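You operate a simulated robot arm through the tools that you are given. There is no shell and no other tool. Be economical: measure what you need, move in short steps, check, and stop when the job is done.

You are at the controls of a simulated robot arm. One attempt, no reset.

Task
Put the 4 MM blue shim from the service stand top on the white stock sheet.

The check looks at the end state, three seconds after you hand in, the way a careful person would. Anything else that was tipped, shoved, dropped, spilled or broken makes it a failure. Flat cloth is picked up by pressing the open fingertips on it (5 to 10 N) and closing them slowly along it; thin cloth reads only 2 to 8 mm in the jaws.

Robot
A 6-joint arm with a two-finger parallel gripper, fixed in place. Base frame: the origin is at the foot of the arm, x ahead of it, y to its left, z up; the work surface is at about z = 85. Lengths are in cm, angles in rad, forces in N, time in s.
With the tool pointing down near the work surface it reaches from about 26 to 68 cm from the base axis. Its first joint turns from -1.152 to 1.152 rad. Payload 2.9 kg.
The tool frame sits at the grasp point between the pads (the TCP): z along the fingers, y along the line on which they close. The tips reach 3 cm beyond it. Largest opening 11 cm; finger width 2, thickness 1; the body of the gripper, 4.8 by 11.2 cm, starts 5.5 cm behind the TCP.
Orientation is told as [roll, pitch, yaw] about the base's x, y, z axes, in that order, counted from this pose: with the fingers straight down and closing along the base's y, the tool's x points along the base's -x, its y along +y and its z along -z.

Tools
- The arm moves only by the tool move_arm. Its arguments are lists of equal length, an entry for each row: "dp": the shift along the tool's x, y, z in units of 500 mm (1.0 is 500 mm), a list of three; "dr": the turn, a rotation vector about the tool's x, y, z in units of 90 degrees (1.0 is 90 degrees), a list of three. In form: {"dp": [[x, y, z], ...], "dr": [[rx, ry, rz], ...]}. A call has 1 to 8 rows; each row is the pose to reach, as a shift and turn from the pose commanded when the call began, along the tool's axes at that moment. "fingers" is the finger opening in mm, from 0 to 110, set as the call begins (left out, the last holds). A call with a number of a shift or a turn outside -1 to 1 is refused whole. Rows are played at 5 a second. More than 5 cm and 0.15 rad between two rows, or a gripper value outside its range, and nothing of the call is played. Where a pose cannot be reached the arm comes as near as it can. A force on the tool above 40 N (or 10 N above the force at the start of the call, whichever is more), or a blocked arm, ends the call early, and 0.2 s more pass. The fingers move at their own pace (about 10.8 cm/s each) and stop on an object; they squeeze with about 28 N. The grip force told is the motor's: it shows also when the fingers shut on nothing. Time passes only in rows, and 0.2 s behind the last, so rows that repeat a pose let the fingers close. The reply holds the time, the measured pose of the TCP, the force on the tool along the base axes, the opening and the grip force, in the units named above and with some noise, and new pictures: "show" is both (left out), scene, wrist or none.
- Cameras (640 x 400 px; columns grow to the right, rows downward): "scene" is fixed at [9.91, 45.9, 138.56]; the picture's right is [-0.48, -0.88, 0.00], its down [-0.49, 0.27, -0.83] and it looks along [0.73, -0.40, -0.56] (base axes); focal length 319 px, centre (320, 200). "wrist" rides on the gripper at [7.2, 1.7, -10.3] in the tool frame; the picture's right is [-0.23, 0.97, 0.00], its down [-0.76, -0.18, -0.62] and it looks along [-0.61, -0.14, 0.78] (tool axes); focal length 222 px, centre (320, 200). There is no depth. A picture from a camera that has moved, and an enlarged one, comes with that camera's place and axes in the base frame and with its lens.
- inspect(camera, box): a new picture of the part [left, top, right, bottom] of that camera's present view, enlarged. The clock stands still meanwhile.
- close_job(): hands the job in; it is judged then, once.

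Work in short steps. Places have to be worked out from the pictures, the camera data and where the tool is seen: move nearer, look again, correct. Check each grasp and each placing, and mend what went wrong. You have 90 turns and 170 pictures in all, those below and enlarged ones among them. Open the gripper and draw the arm clear of the work before you hand the job in, unless the task says otherwise; then end with one line.

The tools are called after ">>>" as name(argument=value, ...) on one line, values as JSON. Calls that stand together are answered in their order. move_arm: Moves the arm, as the interface text tells. Its arguments: {"type":"object","properties":{"dp":{"type":"array","items":{"type":"array","items":{"type":"number"}}},"dr":{"type":"array","items":{"type":"array","items":{"type":"number"}}},"fingers":{"type":"number"},"show":{"type":"string","enum":["both","scene","wrist","none"]}},"required":["dp","dr"]} The other tools are called the same way: inspect (camera, box) takes an enlarged picture of a part of a camera's view; close_job () hands the job in.

At the start:

```text
time_s: 0.0
eef_pos: [47.47, 12.11, 110.78]
tcp_rot: [0.0, 0.001, 0.0]
ft_force: [-0.3, 0.0, 0.2]
grip_width: 10.99
grasp_force: 0.1
```

scene: 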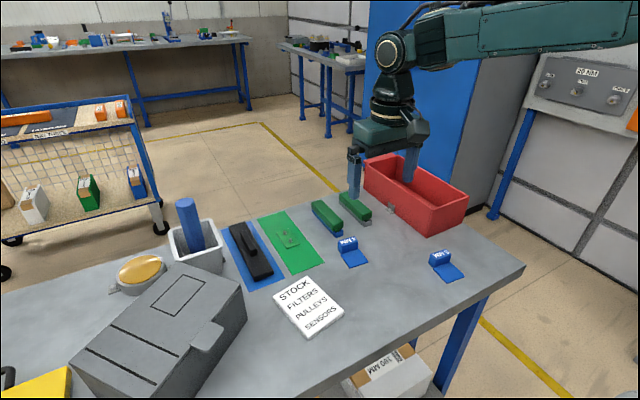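
wrist: 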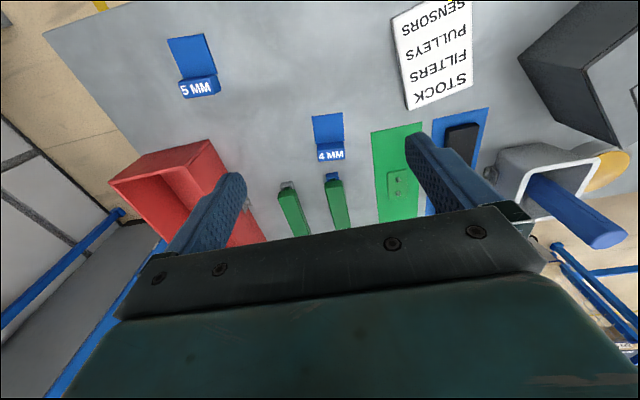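

The 4 MM shim seems to be near (350,250) in the scene, and the white sheet near (308,306). I'll enlarge both views to check.

>>> inspect(camera="scene", box=[250, 180, 490, 330])

>>> inspect(camera="wrist", box=[260, 80, 420, 180])

```text
2.67 times, centred on (370, 255) of scene
camera zoom: at [9.91, 45.9, 138.56], right [-0.48, -0.88, 0.0], down [-0.49, 0.27, -0.83], along [0.73, -0.4, -0.56], focal length 850 px, centre (187, 53)
```

zoom: 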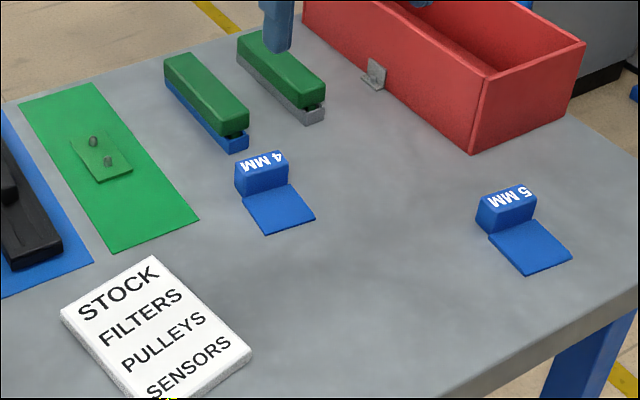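

```text
4.00 times, centred on (340, 130) of wrist
camera zoom: at [40.28, 13.85, 121.19], right [0.23, 0.97, 0.0], down [0.76, -0.18, 0.62], along [0.61, -0.14, -0.78], focal length 888 px, centre (240, 480)
```

zoom: 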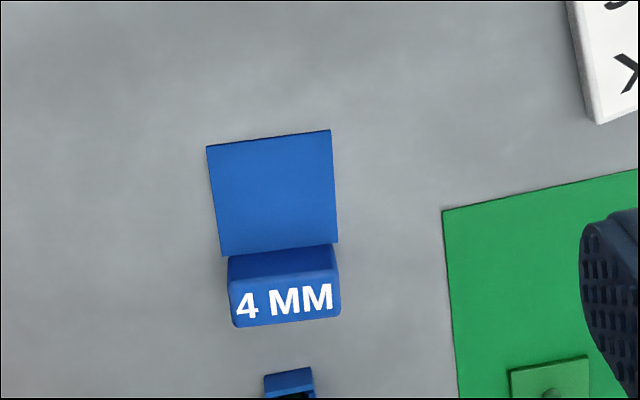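

The block handle of the 4 MM shim is at about (57.4, 11.9), with its top at about z 88, 4.5 cm wide along y. Its yaw is about -0.09. I'll hover above it with the fingers at 75 mm.

>>> move_arm(dp=[[-0.05, -0.001, 0.06], [-0.1, -0.002, 0.12], [-0.15, -0.003, 0.18], [-0.1986, -0.0042, 0.24], [-0.1986, -0.0042, 0.24]], dr=[[0, 0, 0.015], [0, 0, 0.03], [0, 0, 0.045], [0, 0, 0.057], [0, 0, 0.057]], fingers=75)

```text
time_s: 1.2
eef_pos: [57.51, 12.04, 98.84]
tcp_rot: [0.0, -0.001, -0.091]
ft_force: [-1.0, -0.7, -0.4]
grip_width: 7.49
grasp_force: 0.1
camera wrist: at [50.38, 14.29, 109.23], right [0.31, 0.95, 0.0], down [0.74, -0.25, 0.62], along [0.59, -0.2, -0.78], focal length 222 px, centre (320, 200)
```

scene: 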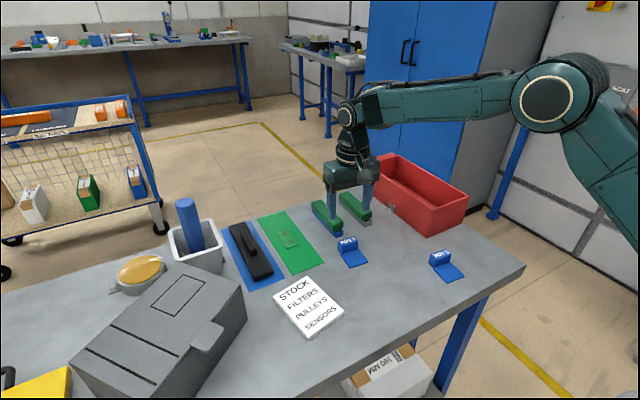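
wrist: 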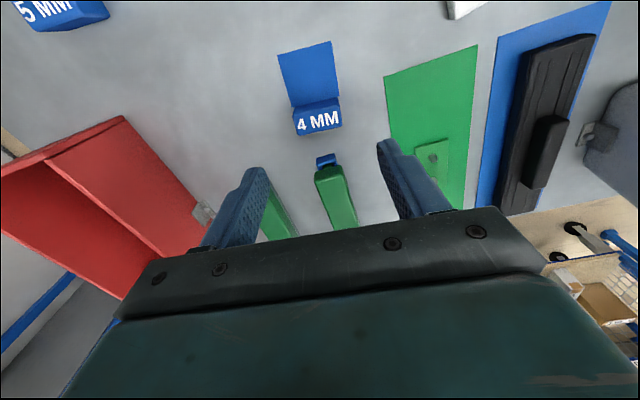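

I'll enlarge the wrist view to refine the block's position before going down.

>>> inspect(camera="wrist", box=[240, 30, 400, 130])

>>> inspect(camera="scene", box=[300, 180, 400, 280])

```text
4.00 times, centred on (320, 80) of wrist
camera zoom: at [50.38, 14.29, 109.23], right [0.31, 0.95, 0.0], down [0.74, -0.25, 0.62], along [0.59, -0.2, -0.78], focal length 888 px, centre (320, 680)
```

zoom: 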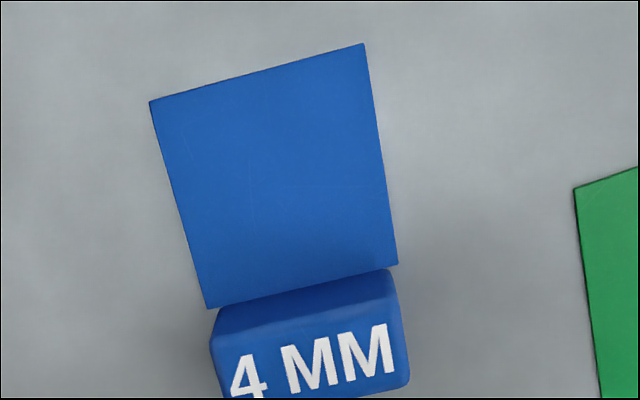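

```text
4.00 times, centred on (350, 230) of scene
camera zoom: at [9.91, 45.9, 138.56], right [-0.48, -0.88, 0.0], down [-0.49, 0.27, -0.83], along [0.73, -0.4, -0.56], focal length 1276 px, centre (200, 80)
```

zoom: 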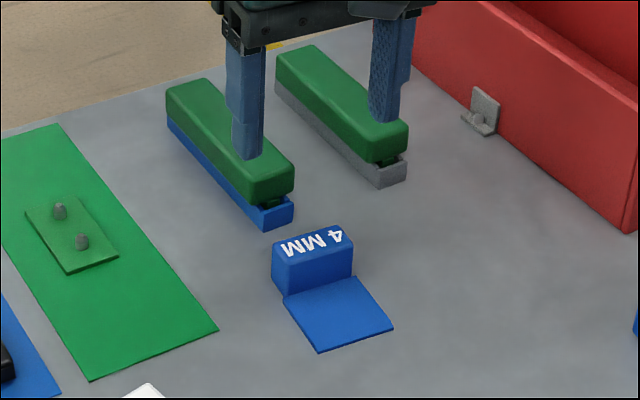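

The block centre is now estimated at (57.3, 11.8) with yaw -0.11. I'll correct for that and lower to TCP z of about 88.6.

>>> move_arm(dp=[[0.0036, -0.0043, 0.06], [0.0036, -0.0043, 0.12], [0.0036, -0.0043, 0.165], [0.0036, -0.0043, 0.19], [0.0036, -0.0043, 0.204], [0.0036, -0.0043, 0.204]], dr=[[0, 0, 0.014], [0, 0, 0.014], [0, 0, 0.014], [0, 0, 0.014], [0, 0, 0.014], [0, 0, 0.014]])

```text
time_s: 2.6
eef_pos: [57.42, 11.65, 88.54]
tcp_rot: [0.0, 0.0, -0.111]
ft_force: [-0.2, -0.2, 0.3]
grip_width: 7.48
grasp_force: 0.1
camera wrist: at [50.32, 14.22, 98.94], right [0.33, 0.94, 0.0], down [0.74, -0.26, 0.62], along [0.59, -0.21, -0.78], focal length 222 px, centre (320, 200)
```

scene: 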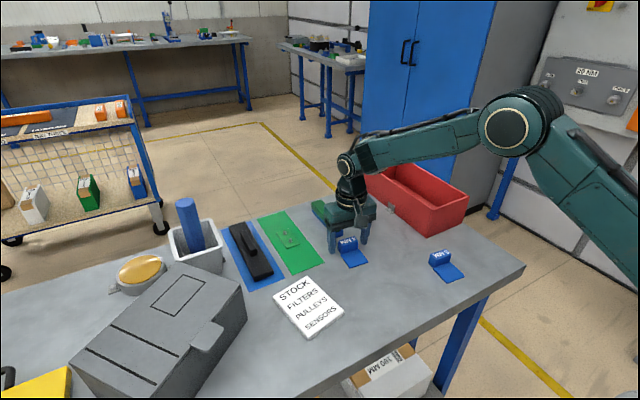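
wrist: 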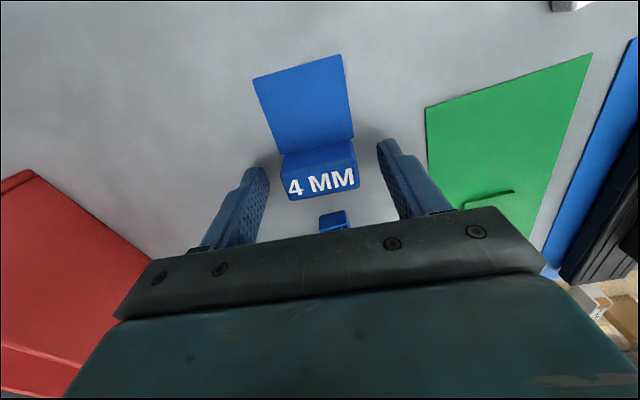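

The fingers straddle the block. I'll check the fore-aft alignment in an enlarged view before closing.

>>> inspect(camera="scene", box=[300, 190, 400, 280])

>>> inspect(camera="wrist", box=[220, 110, 420, 235])

```text
4.44 times, centred on (350, 235) of scene
camera zoom: at [9.91, 45.9, 138.56], right [-0.48, -0.88, 0.0], down [-0.49, 0.27, -0.83], along [0.73, -0.4, -0.56], focal length 1417 px, centre (187, 44)
```

zoom: 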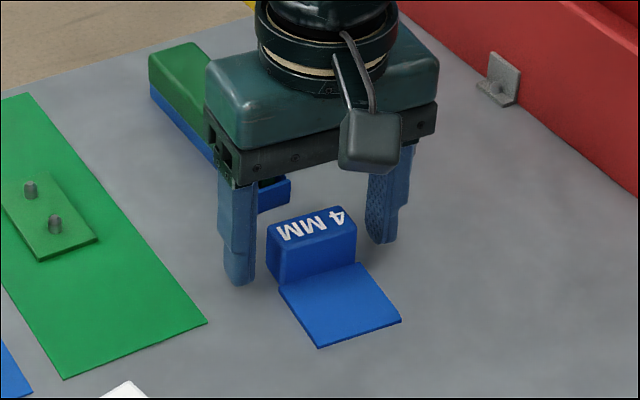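

```text
3.20 times, centred on (320, 172) of wrist
camera zoom: at [50.32, 14.22, 98.94], right [0.33, 0.94, 0.0], down [0.74, -0.26, 0.62], along [0.59, -0.21, -0.78], focal length 711 px, centre (320, 288)
```

zoom: 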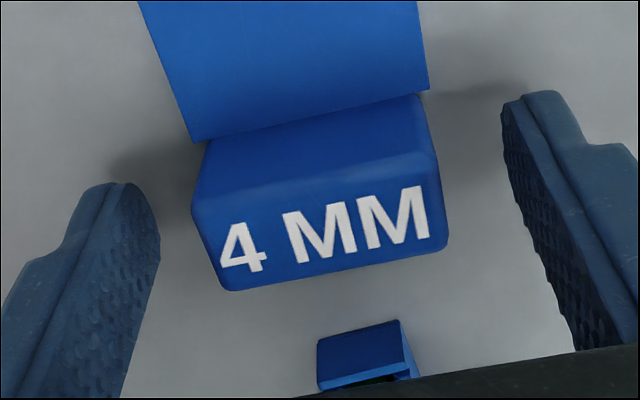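

Alignment looks good: the block centre measures about (57.5, 11.75). I'll close the fingers.

>>> move_arm(dp=[[0, 0, 0], [0, 0, 0], [0, 0, 0], [0, 0, 0]], dr=[[0, 0, 0], [0, 0, 0], [0, 0, 0], [0, 0, 0]], fingers=0, show="wrist")

```text
time_s: 3.6
eef_pos: [57.29, 11.79, 88.67]
tcp_rot: [0.001, 0.001, -0.111]
ft_force: [0.3, -0.6, -1.3]
grip_width: 4.52
grasp_force: 27.8
camera wrist: at [50.31, 14.22, 98.96], right [0.33, 0.94, 0.0], down [0.74, -0.26, 0.62], along [0.59, -0.21, -0.78], focal length 222 px, centre (320, 200)
```

wrist: 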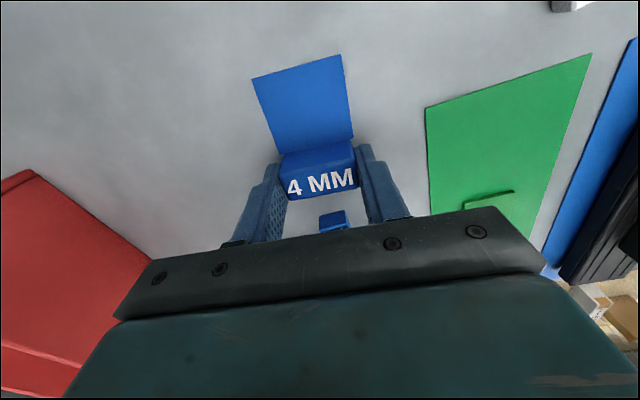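

The fingers grip the block with an opening of 4.52 cm. I'll lift straight up about 12 cm.

>>> move_arm(dp=[[0, 0, -0.02], [0, 0, -0.06], [0, 0, -0.12], [0, 0, -0.18], [0, 0, -0.24], [0, 0, -0.24]], dr=[[0, 0, 0], [0, 0, 0], [0, 0, 0], [0, 0, 0], [0, 0, 0], [0, 0, 0]])

```text
time_s: 5.0
eef_pos: [57.18, 11.81, 100.68]
tcp_rot: [-0.002, 0.0, -0.113]
ft_force: [0.6, -0.3, -0.2]
grip_width: 4.52
grasp_force: 28.3
camera wrist: at [50.19, 14.25, 111.04], right [0.33, 0.94, 0.0], down [0.74, -0.26, 0.62], along [0.59, -0.21, -0.78], focal length 222 px, centre (320, 200)
```

scene: 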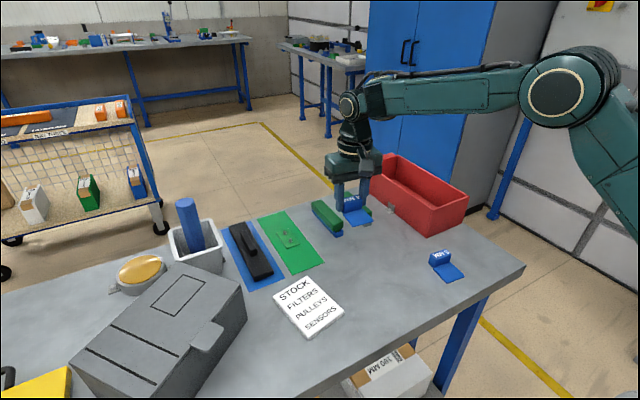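
wrist: 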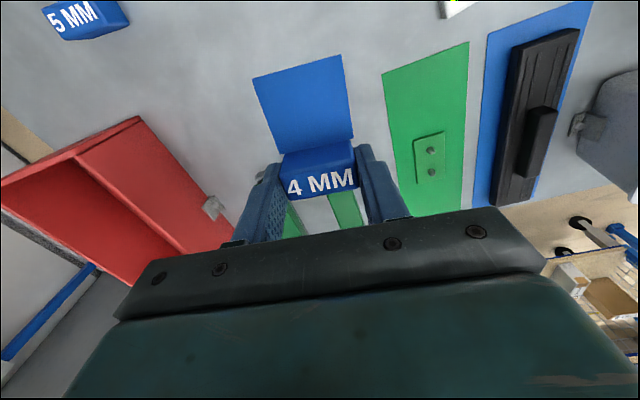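

The shim is held level. I'll carry it over the sheet at this height, turning by +0.33 rad to match the sheet.

>>> move_arm(dp=[[0.032, 0.054, 0], [0.064, 0.108, 0], [0.096, 0.162, 0], [0.128, 0.216, 0], [0.16, 0.27, 0], [0.191, 0.3226, 0], [0.191, 0.3226, 0]], dr=[[0, 0, -0.035], [0, 0, -0.07], [0, 0, -0.105], [0, 0, -0.14], [0, 0, -0.175], [0, 0, -0.21], [0, 0, -0.21]])

```text
time_s: 6.6
eef_pos: [49.61, 28.97, 100.64]
tcp_rot: [0.0, 0.0, 0.219]
ft_force: [0.5, 0.2, -1.1]
grip_width: 4.5
grasp_force: 27.8
camera wrist: at [42.11, 28.91, 111.03], right [0.01, 1.0, 0.0], down [0.78, -0.01, 0.62], along [0.62, -0.01, -0.78], focal length 222 px, centre (320, 200)
```

scene: 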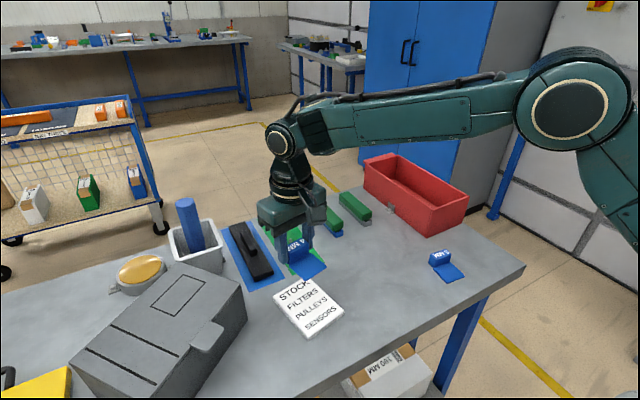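
wrist: 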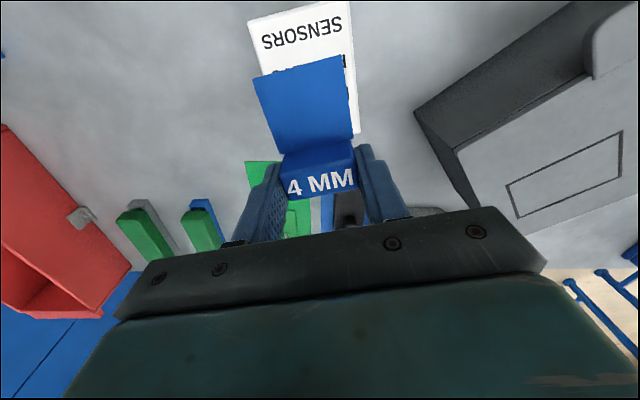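

The sheet centre comes out at about (47.1, 28.2) with yaw about 0.18. I'll correct slightly and lower to about 2 cm above it.

>>> move_arm(dp=[[0.0064, -0.0058, 0.06], [0.0064, -0.0058, 0.12], [0.0064, -0.0058, 0.16], [0.0064, -0.0058, 0.182], [0.0064, -0.0058, 0.182]], dr=[[0, 0, 0.02], [0, 0, 0.025], [0, 0, 0.025], [0, 0, 0.025], [0, 0, 0.025]])

>>> inspect(camera="scene", box=[240, 220, 390, 350])

```text
time_s: 7.8
eef_pos: [49.26, 28.41, 91.4]
tcp_rot: [0.0, 0.0, 0.18]
ft_force: [0.3, 1.2, -0.4]
grip_width: 4.52
grasp_force: 27.9
camera wrist: at [41.85, 28.79, 101.89], right [0.05, 1.0, 0.0], down [0.78, -0.04, 0.62], along [0.62, -0.03, -0.78], focal length 222 px, centre (320, 200)
```

scene: 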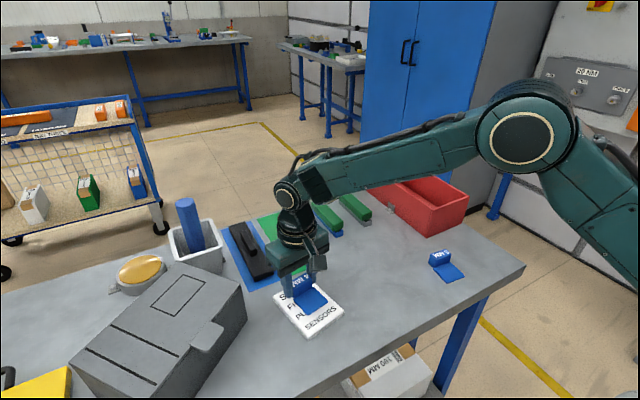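
wrist: 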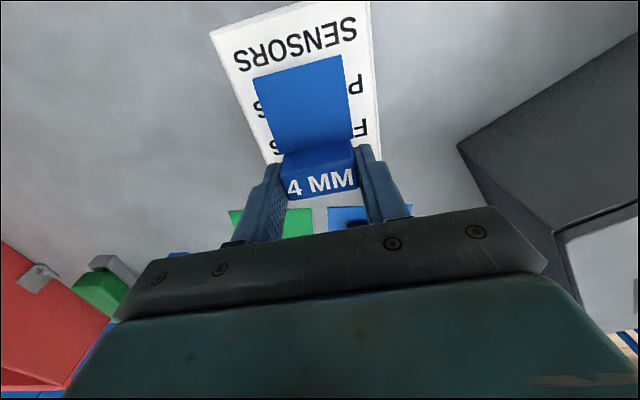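

```text
3.08 times, centred on (315, 285) of scene
camera zoom: at [9.91, 45.9, 138.56], right [-0.48, -0.88, 0.0], down [-0.49, 0.27, -0.83], along [0.73, -0.4, -0.56], focal length 981 px, centre (335, -62)
```

zoom: 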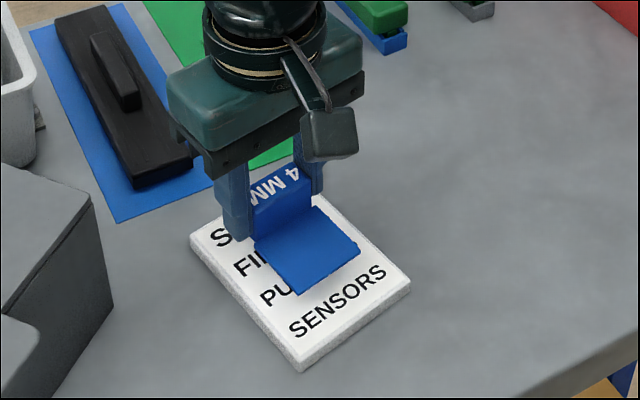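

The shim is centred over the sheet, which is about 0.8 cm thick, so I expect contact near TCP z 89.4. I'll lower to about 89.7 and read the force.

>>> move_arm(dp=[[0, 0, 0.012], [0, 0, 0.024], [0, 0, 0.034], [0, 0, 0.034]], dr=[[0, 0, 0], [0, 0, 0], [0, 0, 0], [0, 0, 0]], show="none")

>>> inspect(camera="scene", box=[260, 250, 360, 340])

```text
time_s: 8.8
eef_pos: [49.39, 28.45, 89.83]
tcp_rot: [0.0, -0.001, 0.181]
ft_force: [-1.2, -0.6, 3.9]
grip_width: 4.49
grasp_force: 28.2
```

```text
4.44 times, centred on (310, 295) of scene
camera zoom: at [9.9, 45.9, 138.56], right [-0.48, -0.88, 0.0], down [-0.49, 0.27, -0.83], along [0.73, -0.4, -0.56], focal length 1417 px, centre (364, -222)
```

zoom: 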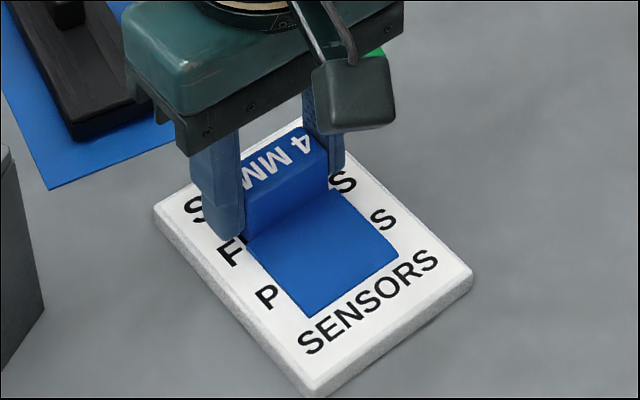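

A force of 3.9 N suggests first contact. I'll take one more small step of 0.5 mm to confirm.

>>> move_arm(dp=[[0, 0, 0.001], [0, 0, 0.001]], dr=[[0, 0, 0], [0, 0, 0]], show="wrist")

```text
time_s: 9.4
eef_pos: [49.36, 28.43, 89.86]
tcp_rot: [0.0, -0.001, 0.178]
ft_force: [-1.2, -2.9, 10.4]
grip_width: 4.49
grasp_force: 27.8
camera wrist: at [41.89, 28.89, 100.21], right [0.05, 1.0, 0.0], down [0.78, -0.04, 0.62], along [0.62, -0.03, -0.78], focal length 222 px, centre (320, 200)
```

wrist: 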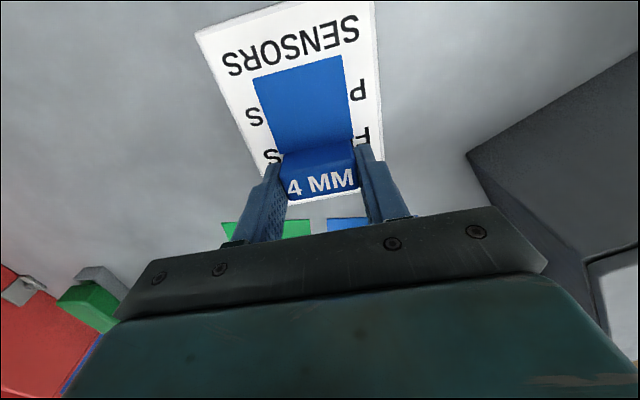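

The force is now 10 N, so the shim is resting on the sheet. I'll open the fingers to 65 mm and hold.

>>> move_arm(dp=[[0, 0, -0.001], [0, 0, -0.001], [0, 0, -0.001]], dr=[[0, 0, 0], [0, 0, 0], [0, 0, 0]], fingers=65, show="wrist")

```text
time_s: 10.2
eef_pos: [49.36, 28.55, 89.77]
tcp_rot: [0.0, 0.0, 0.18]
ft_force: [0.3, -0.2, 0.6]
grip_width: 6.52
grasp_force: 0.0
camera wrist: at [41.88, 28.9, 100.18], right [0.05, 1.0, 0.0], down [0.78, -0.04, 0.62], along [0.62, -0.03, -0.78], focal length 222 px, centre (320, 200)
```

wrist: 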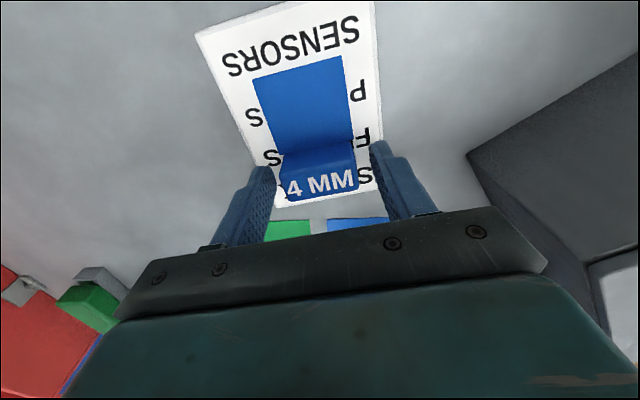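

The shim is released and free of the pads. I'll rise straight up and then draw back.

>>> move_arm(dp=[[0, 0, -0.03], [0, 0, -0.09], [0, 0, -0.17], [0, 0, -0.25], [0, 0, -0.33], [0.05, -0.07, -0.36], [0.06, -0.15, -0.36], [0.06, -0.15, -0.36]], dr=[[0, 0, 0], [0, 0, 0], [0, 0, 0], [0, 0, 0], [0, 0, 0], [0, 0, 0], [0, 0, 0], [0, 0, 0]])

>>> inspect(camera="scene", box=[220, 190, 400, 350])

```text
time_s: 12.0
eef_pos: [47.66, 20.49, 107.78]
tcp_rot: [-0.002, 0.0, 0.18]
ft_force: [-0.4, 0.1, 0.3]
grip_width: 6.51
grasp_force: 0.1
camera wrist: at [40.21, 20.93, 118.19], right [0.05, 1.0, 0.0], down [0.78, -0.04, 0.62], along [0.62, -0.03, -0.78], focal length 222 px, centre (320, 200)
```

scene: 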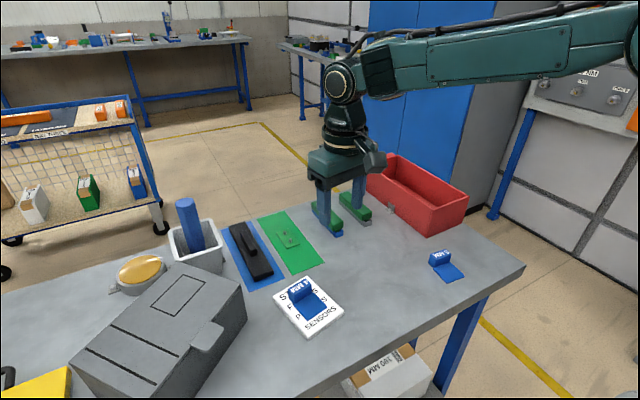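
wrist: 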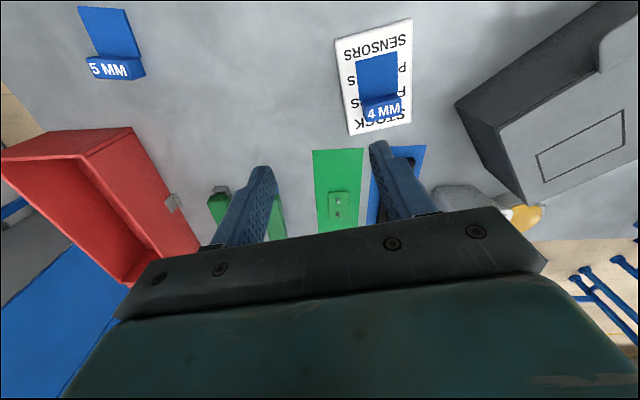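

```text
2.50 times, centred on (310, 270) of scene
camera zoom: at [9.91, 45.9, 138.56], right [-0.48, -0.88, 0.0], down [-0.49, 0.27, -0.83], along [0.73, -0.4, -0.56], focal length 797 px, centre (345, 25)
```

zoom: 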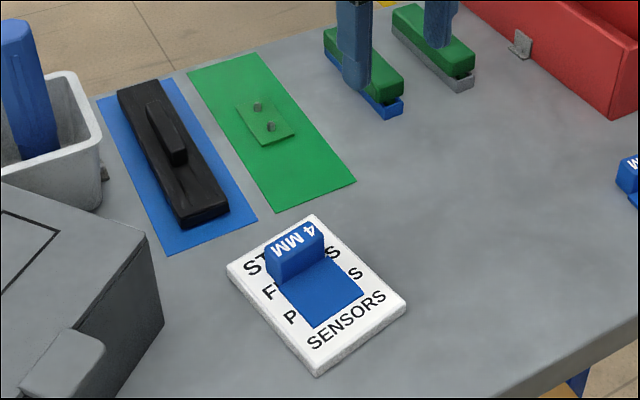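

The shim lies flat in the middle of the sheet, nothing else has moved, and the arm is clear. I'll hand the job in.

>>> close_job()

```text
The job is handed in.
```

The 4 MM blue shim is lying flat in the middle of the white stock sheet; the final pictures show nothing else moved, and the gripper is open and clear.
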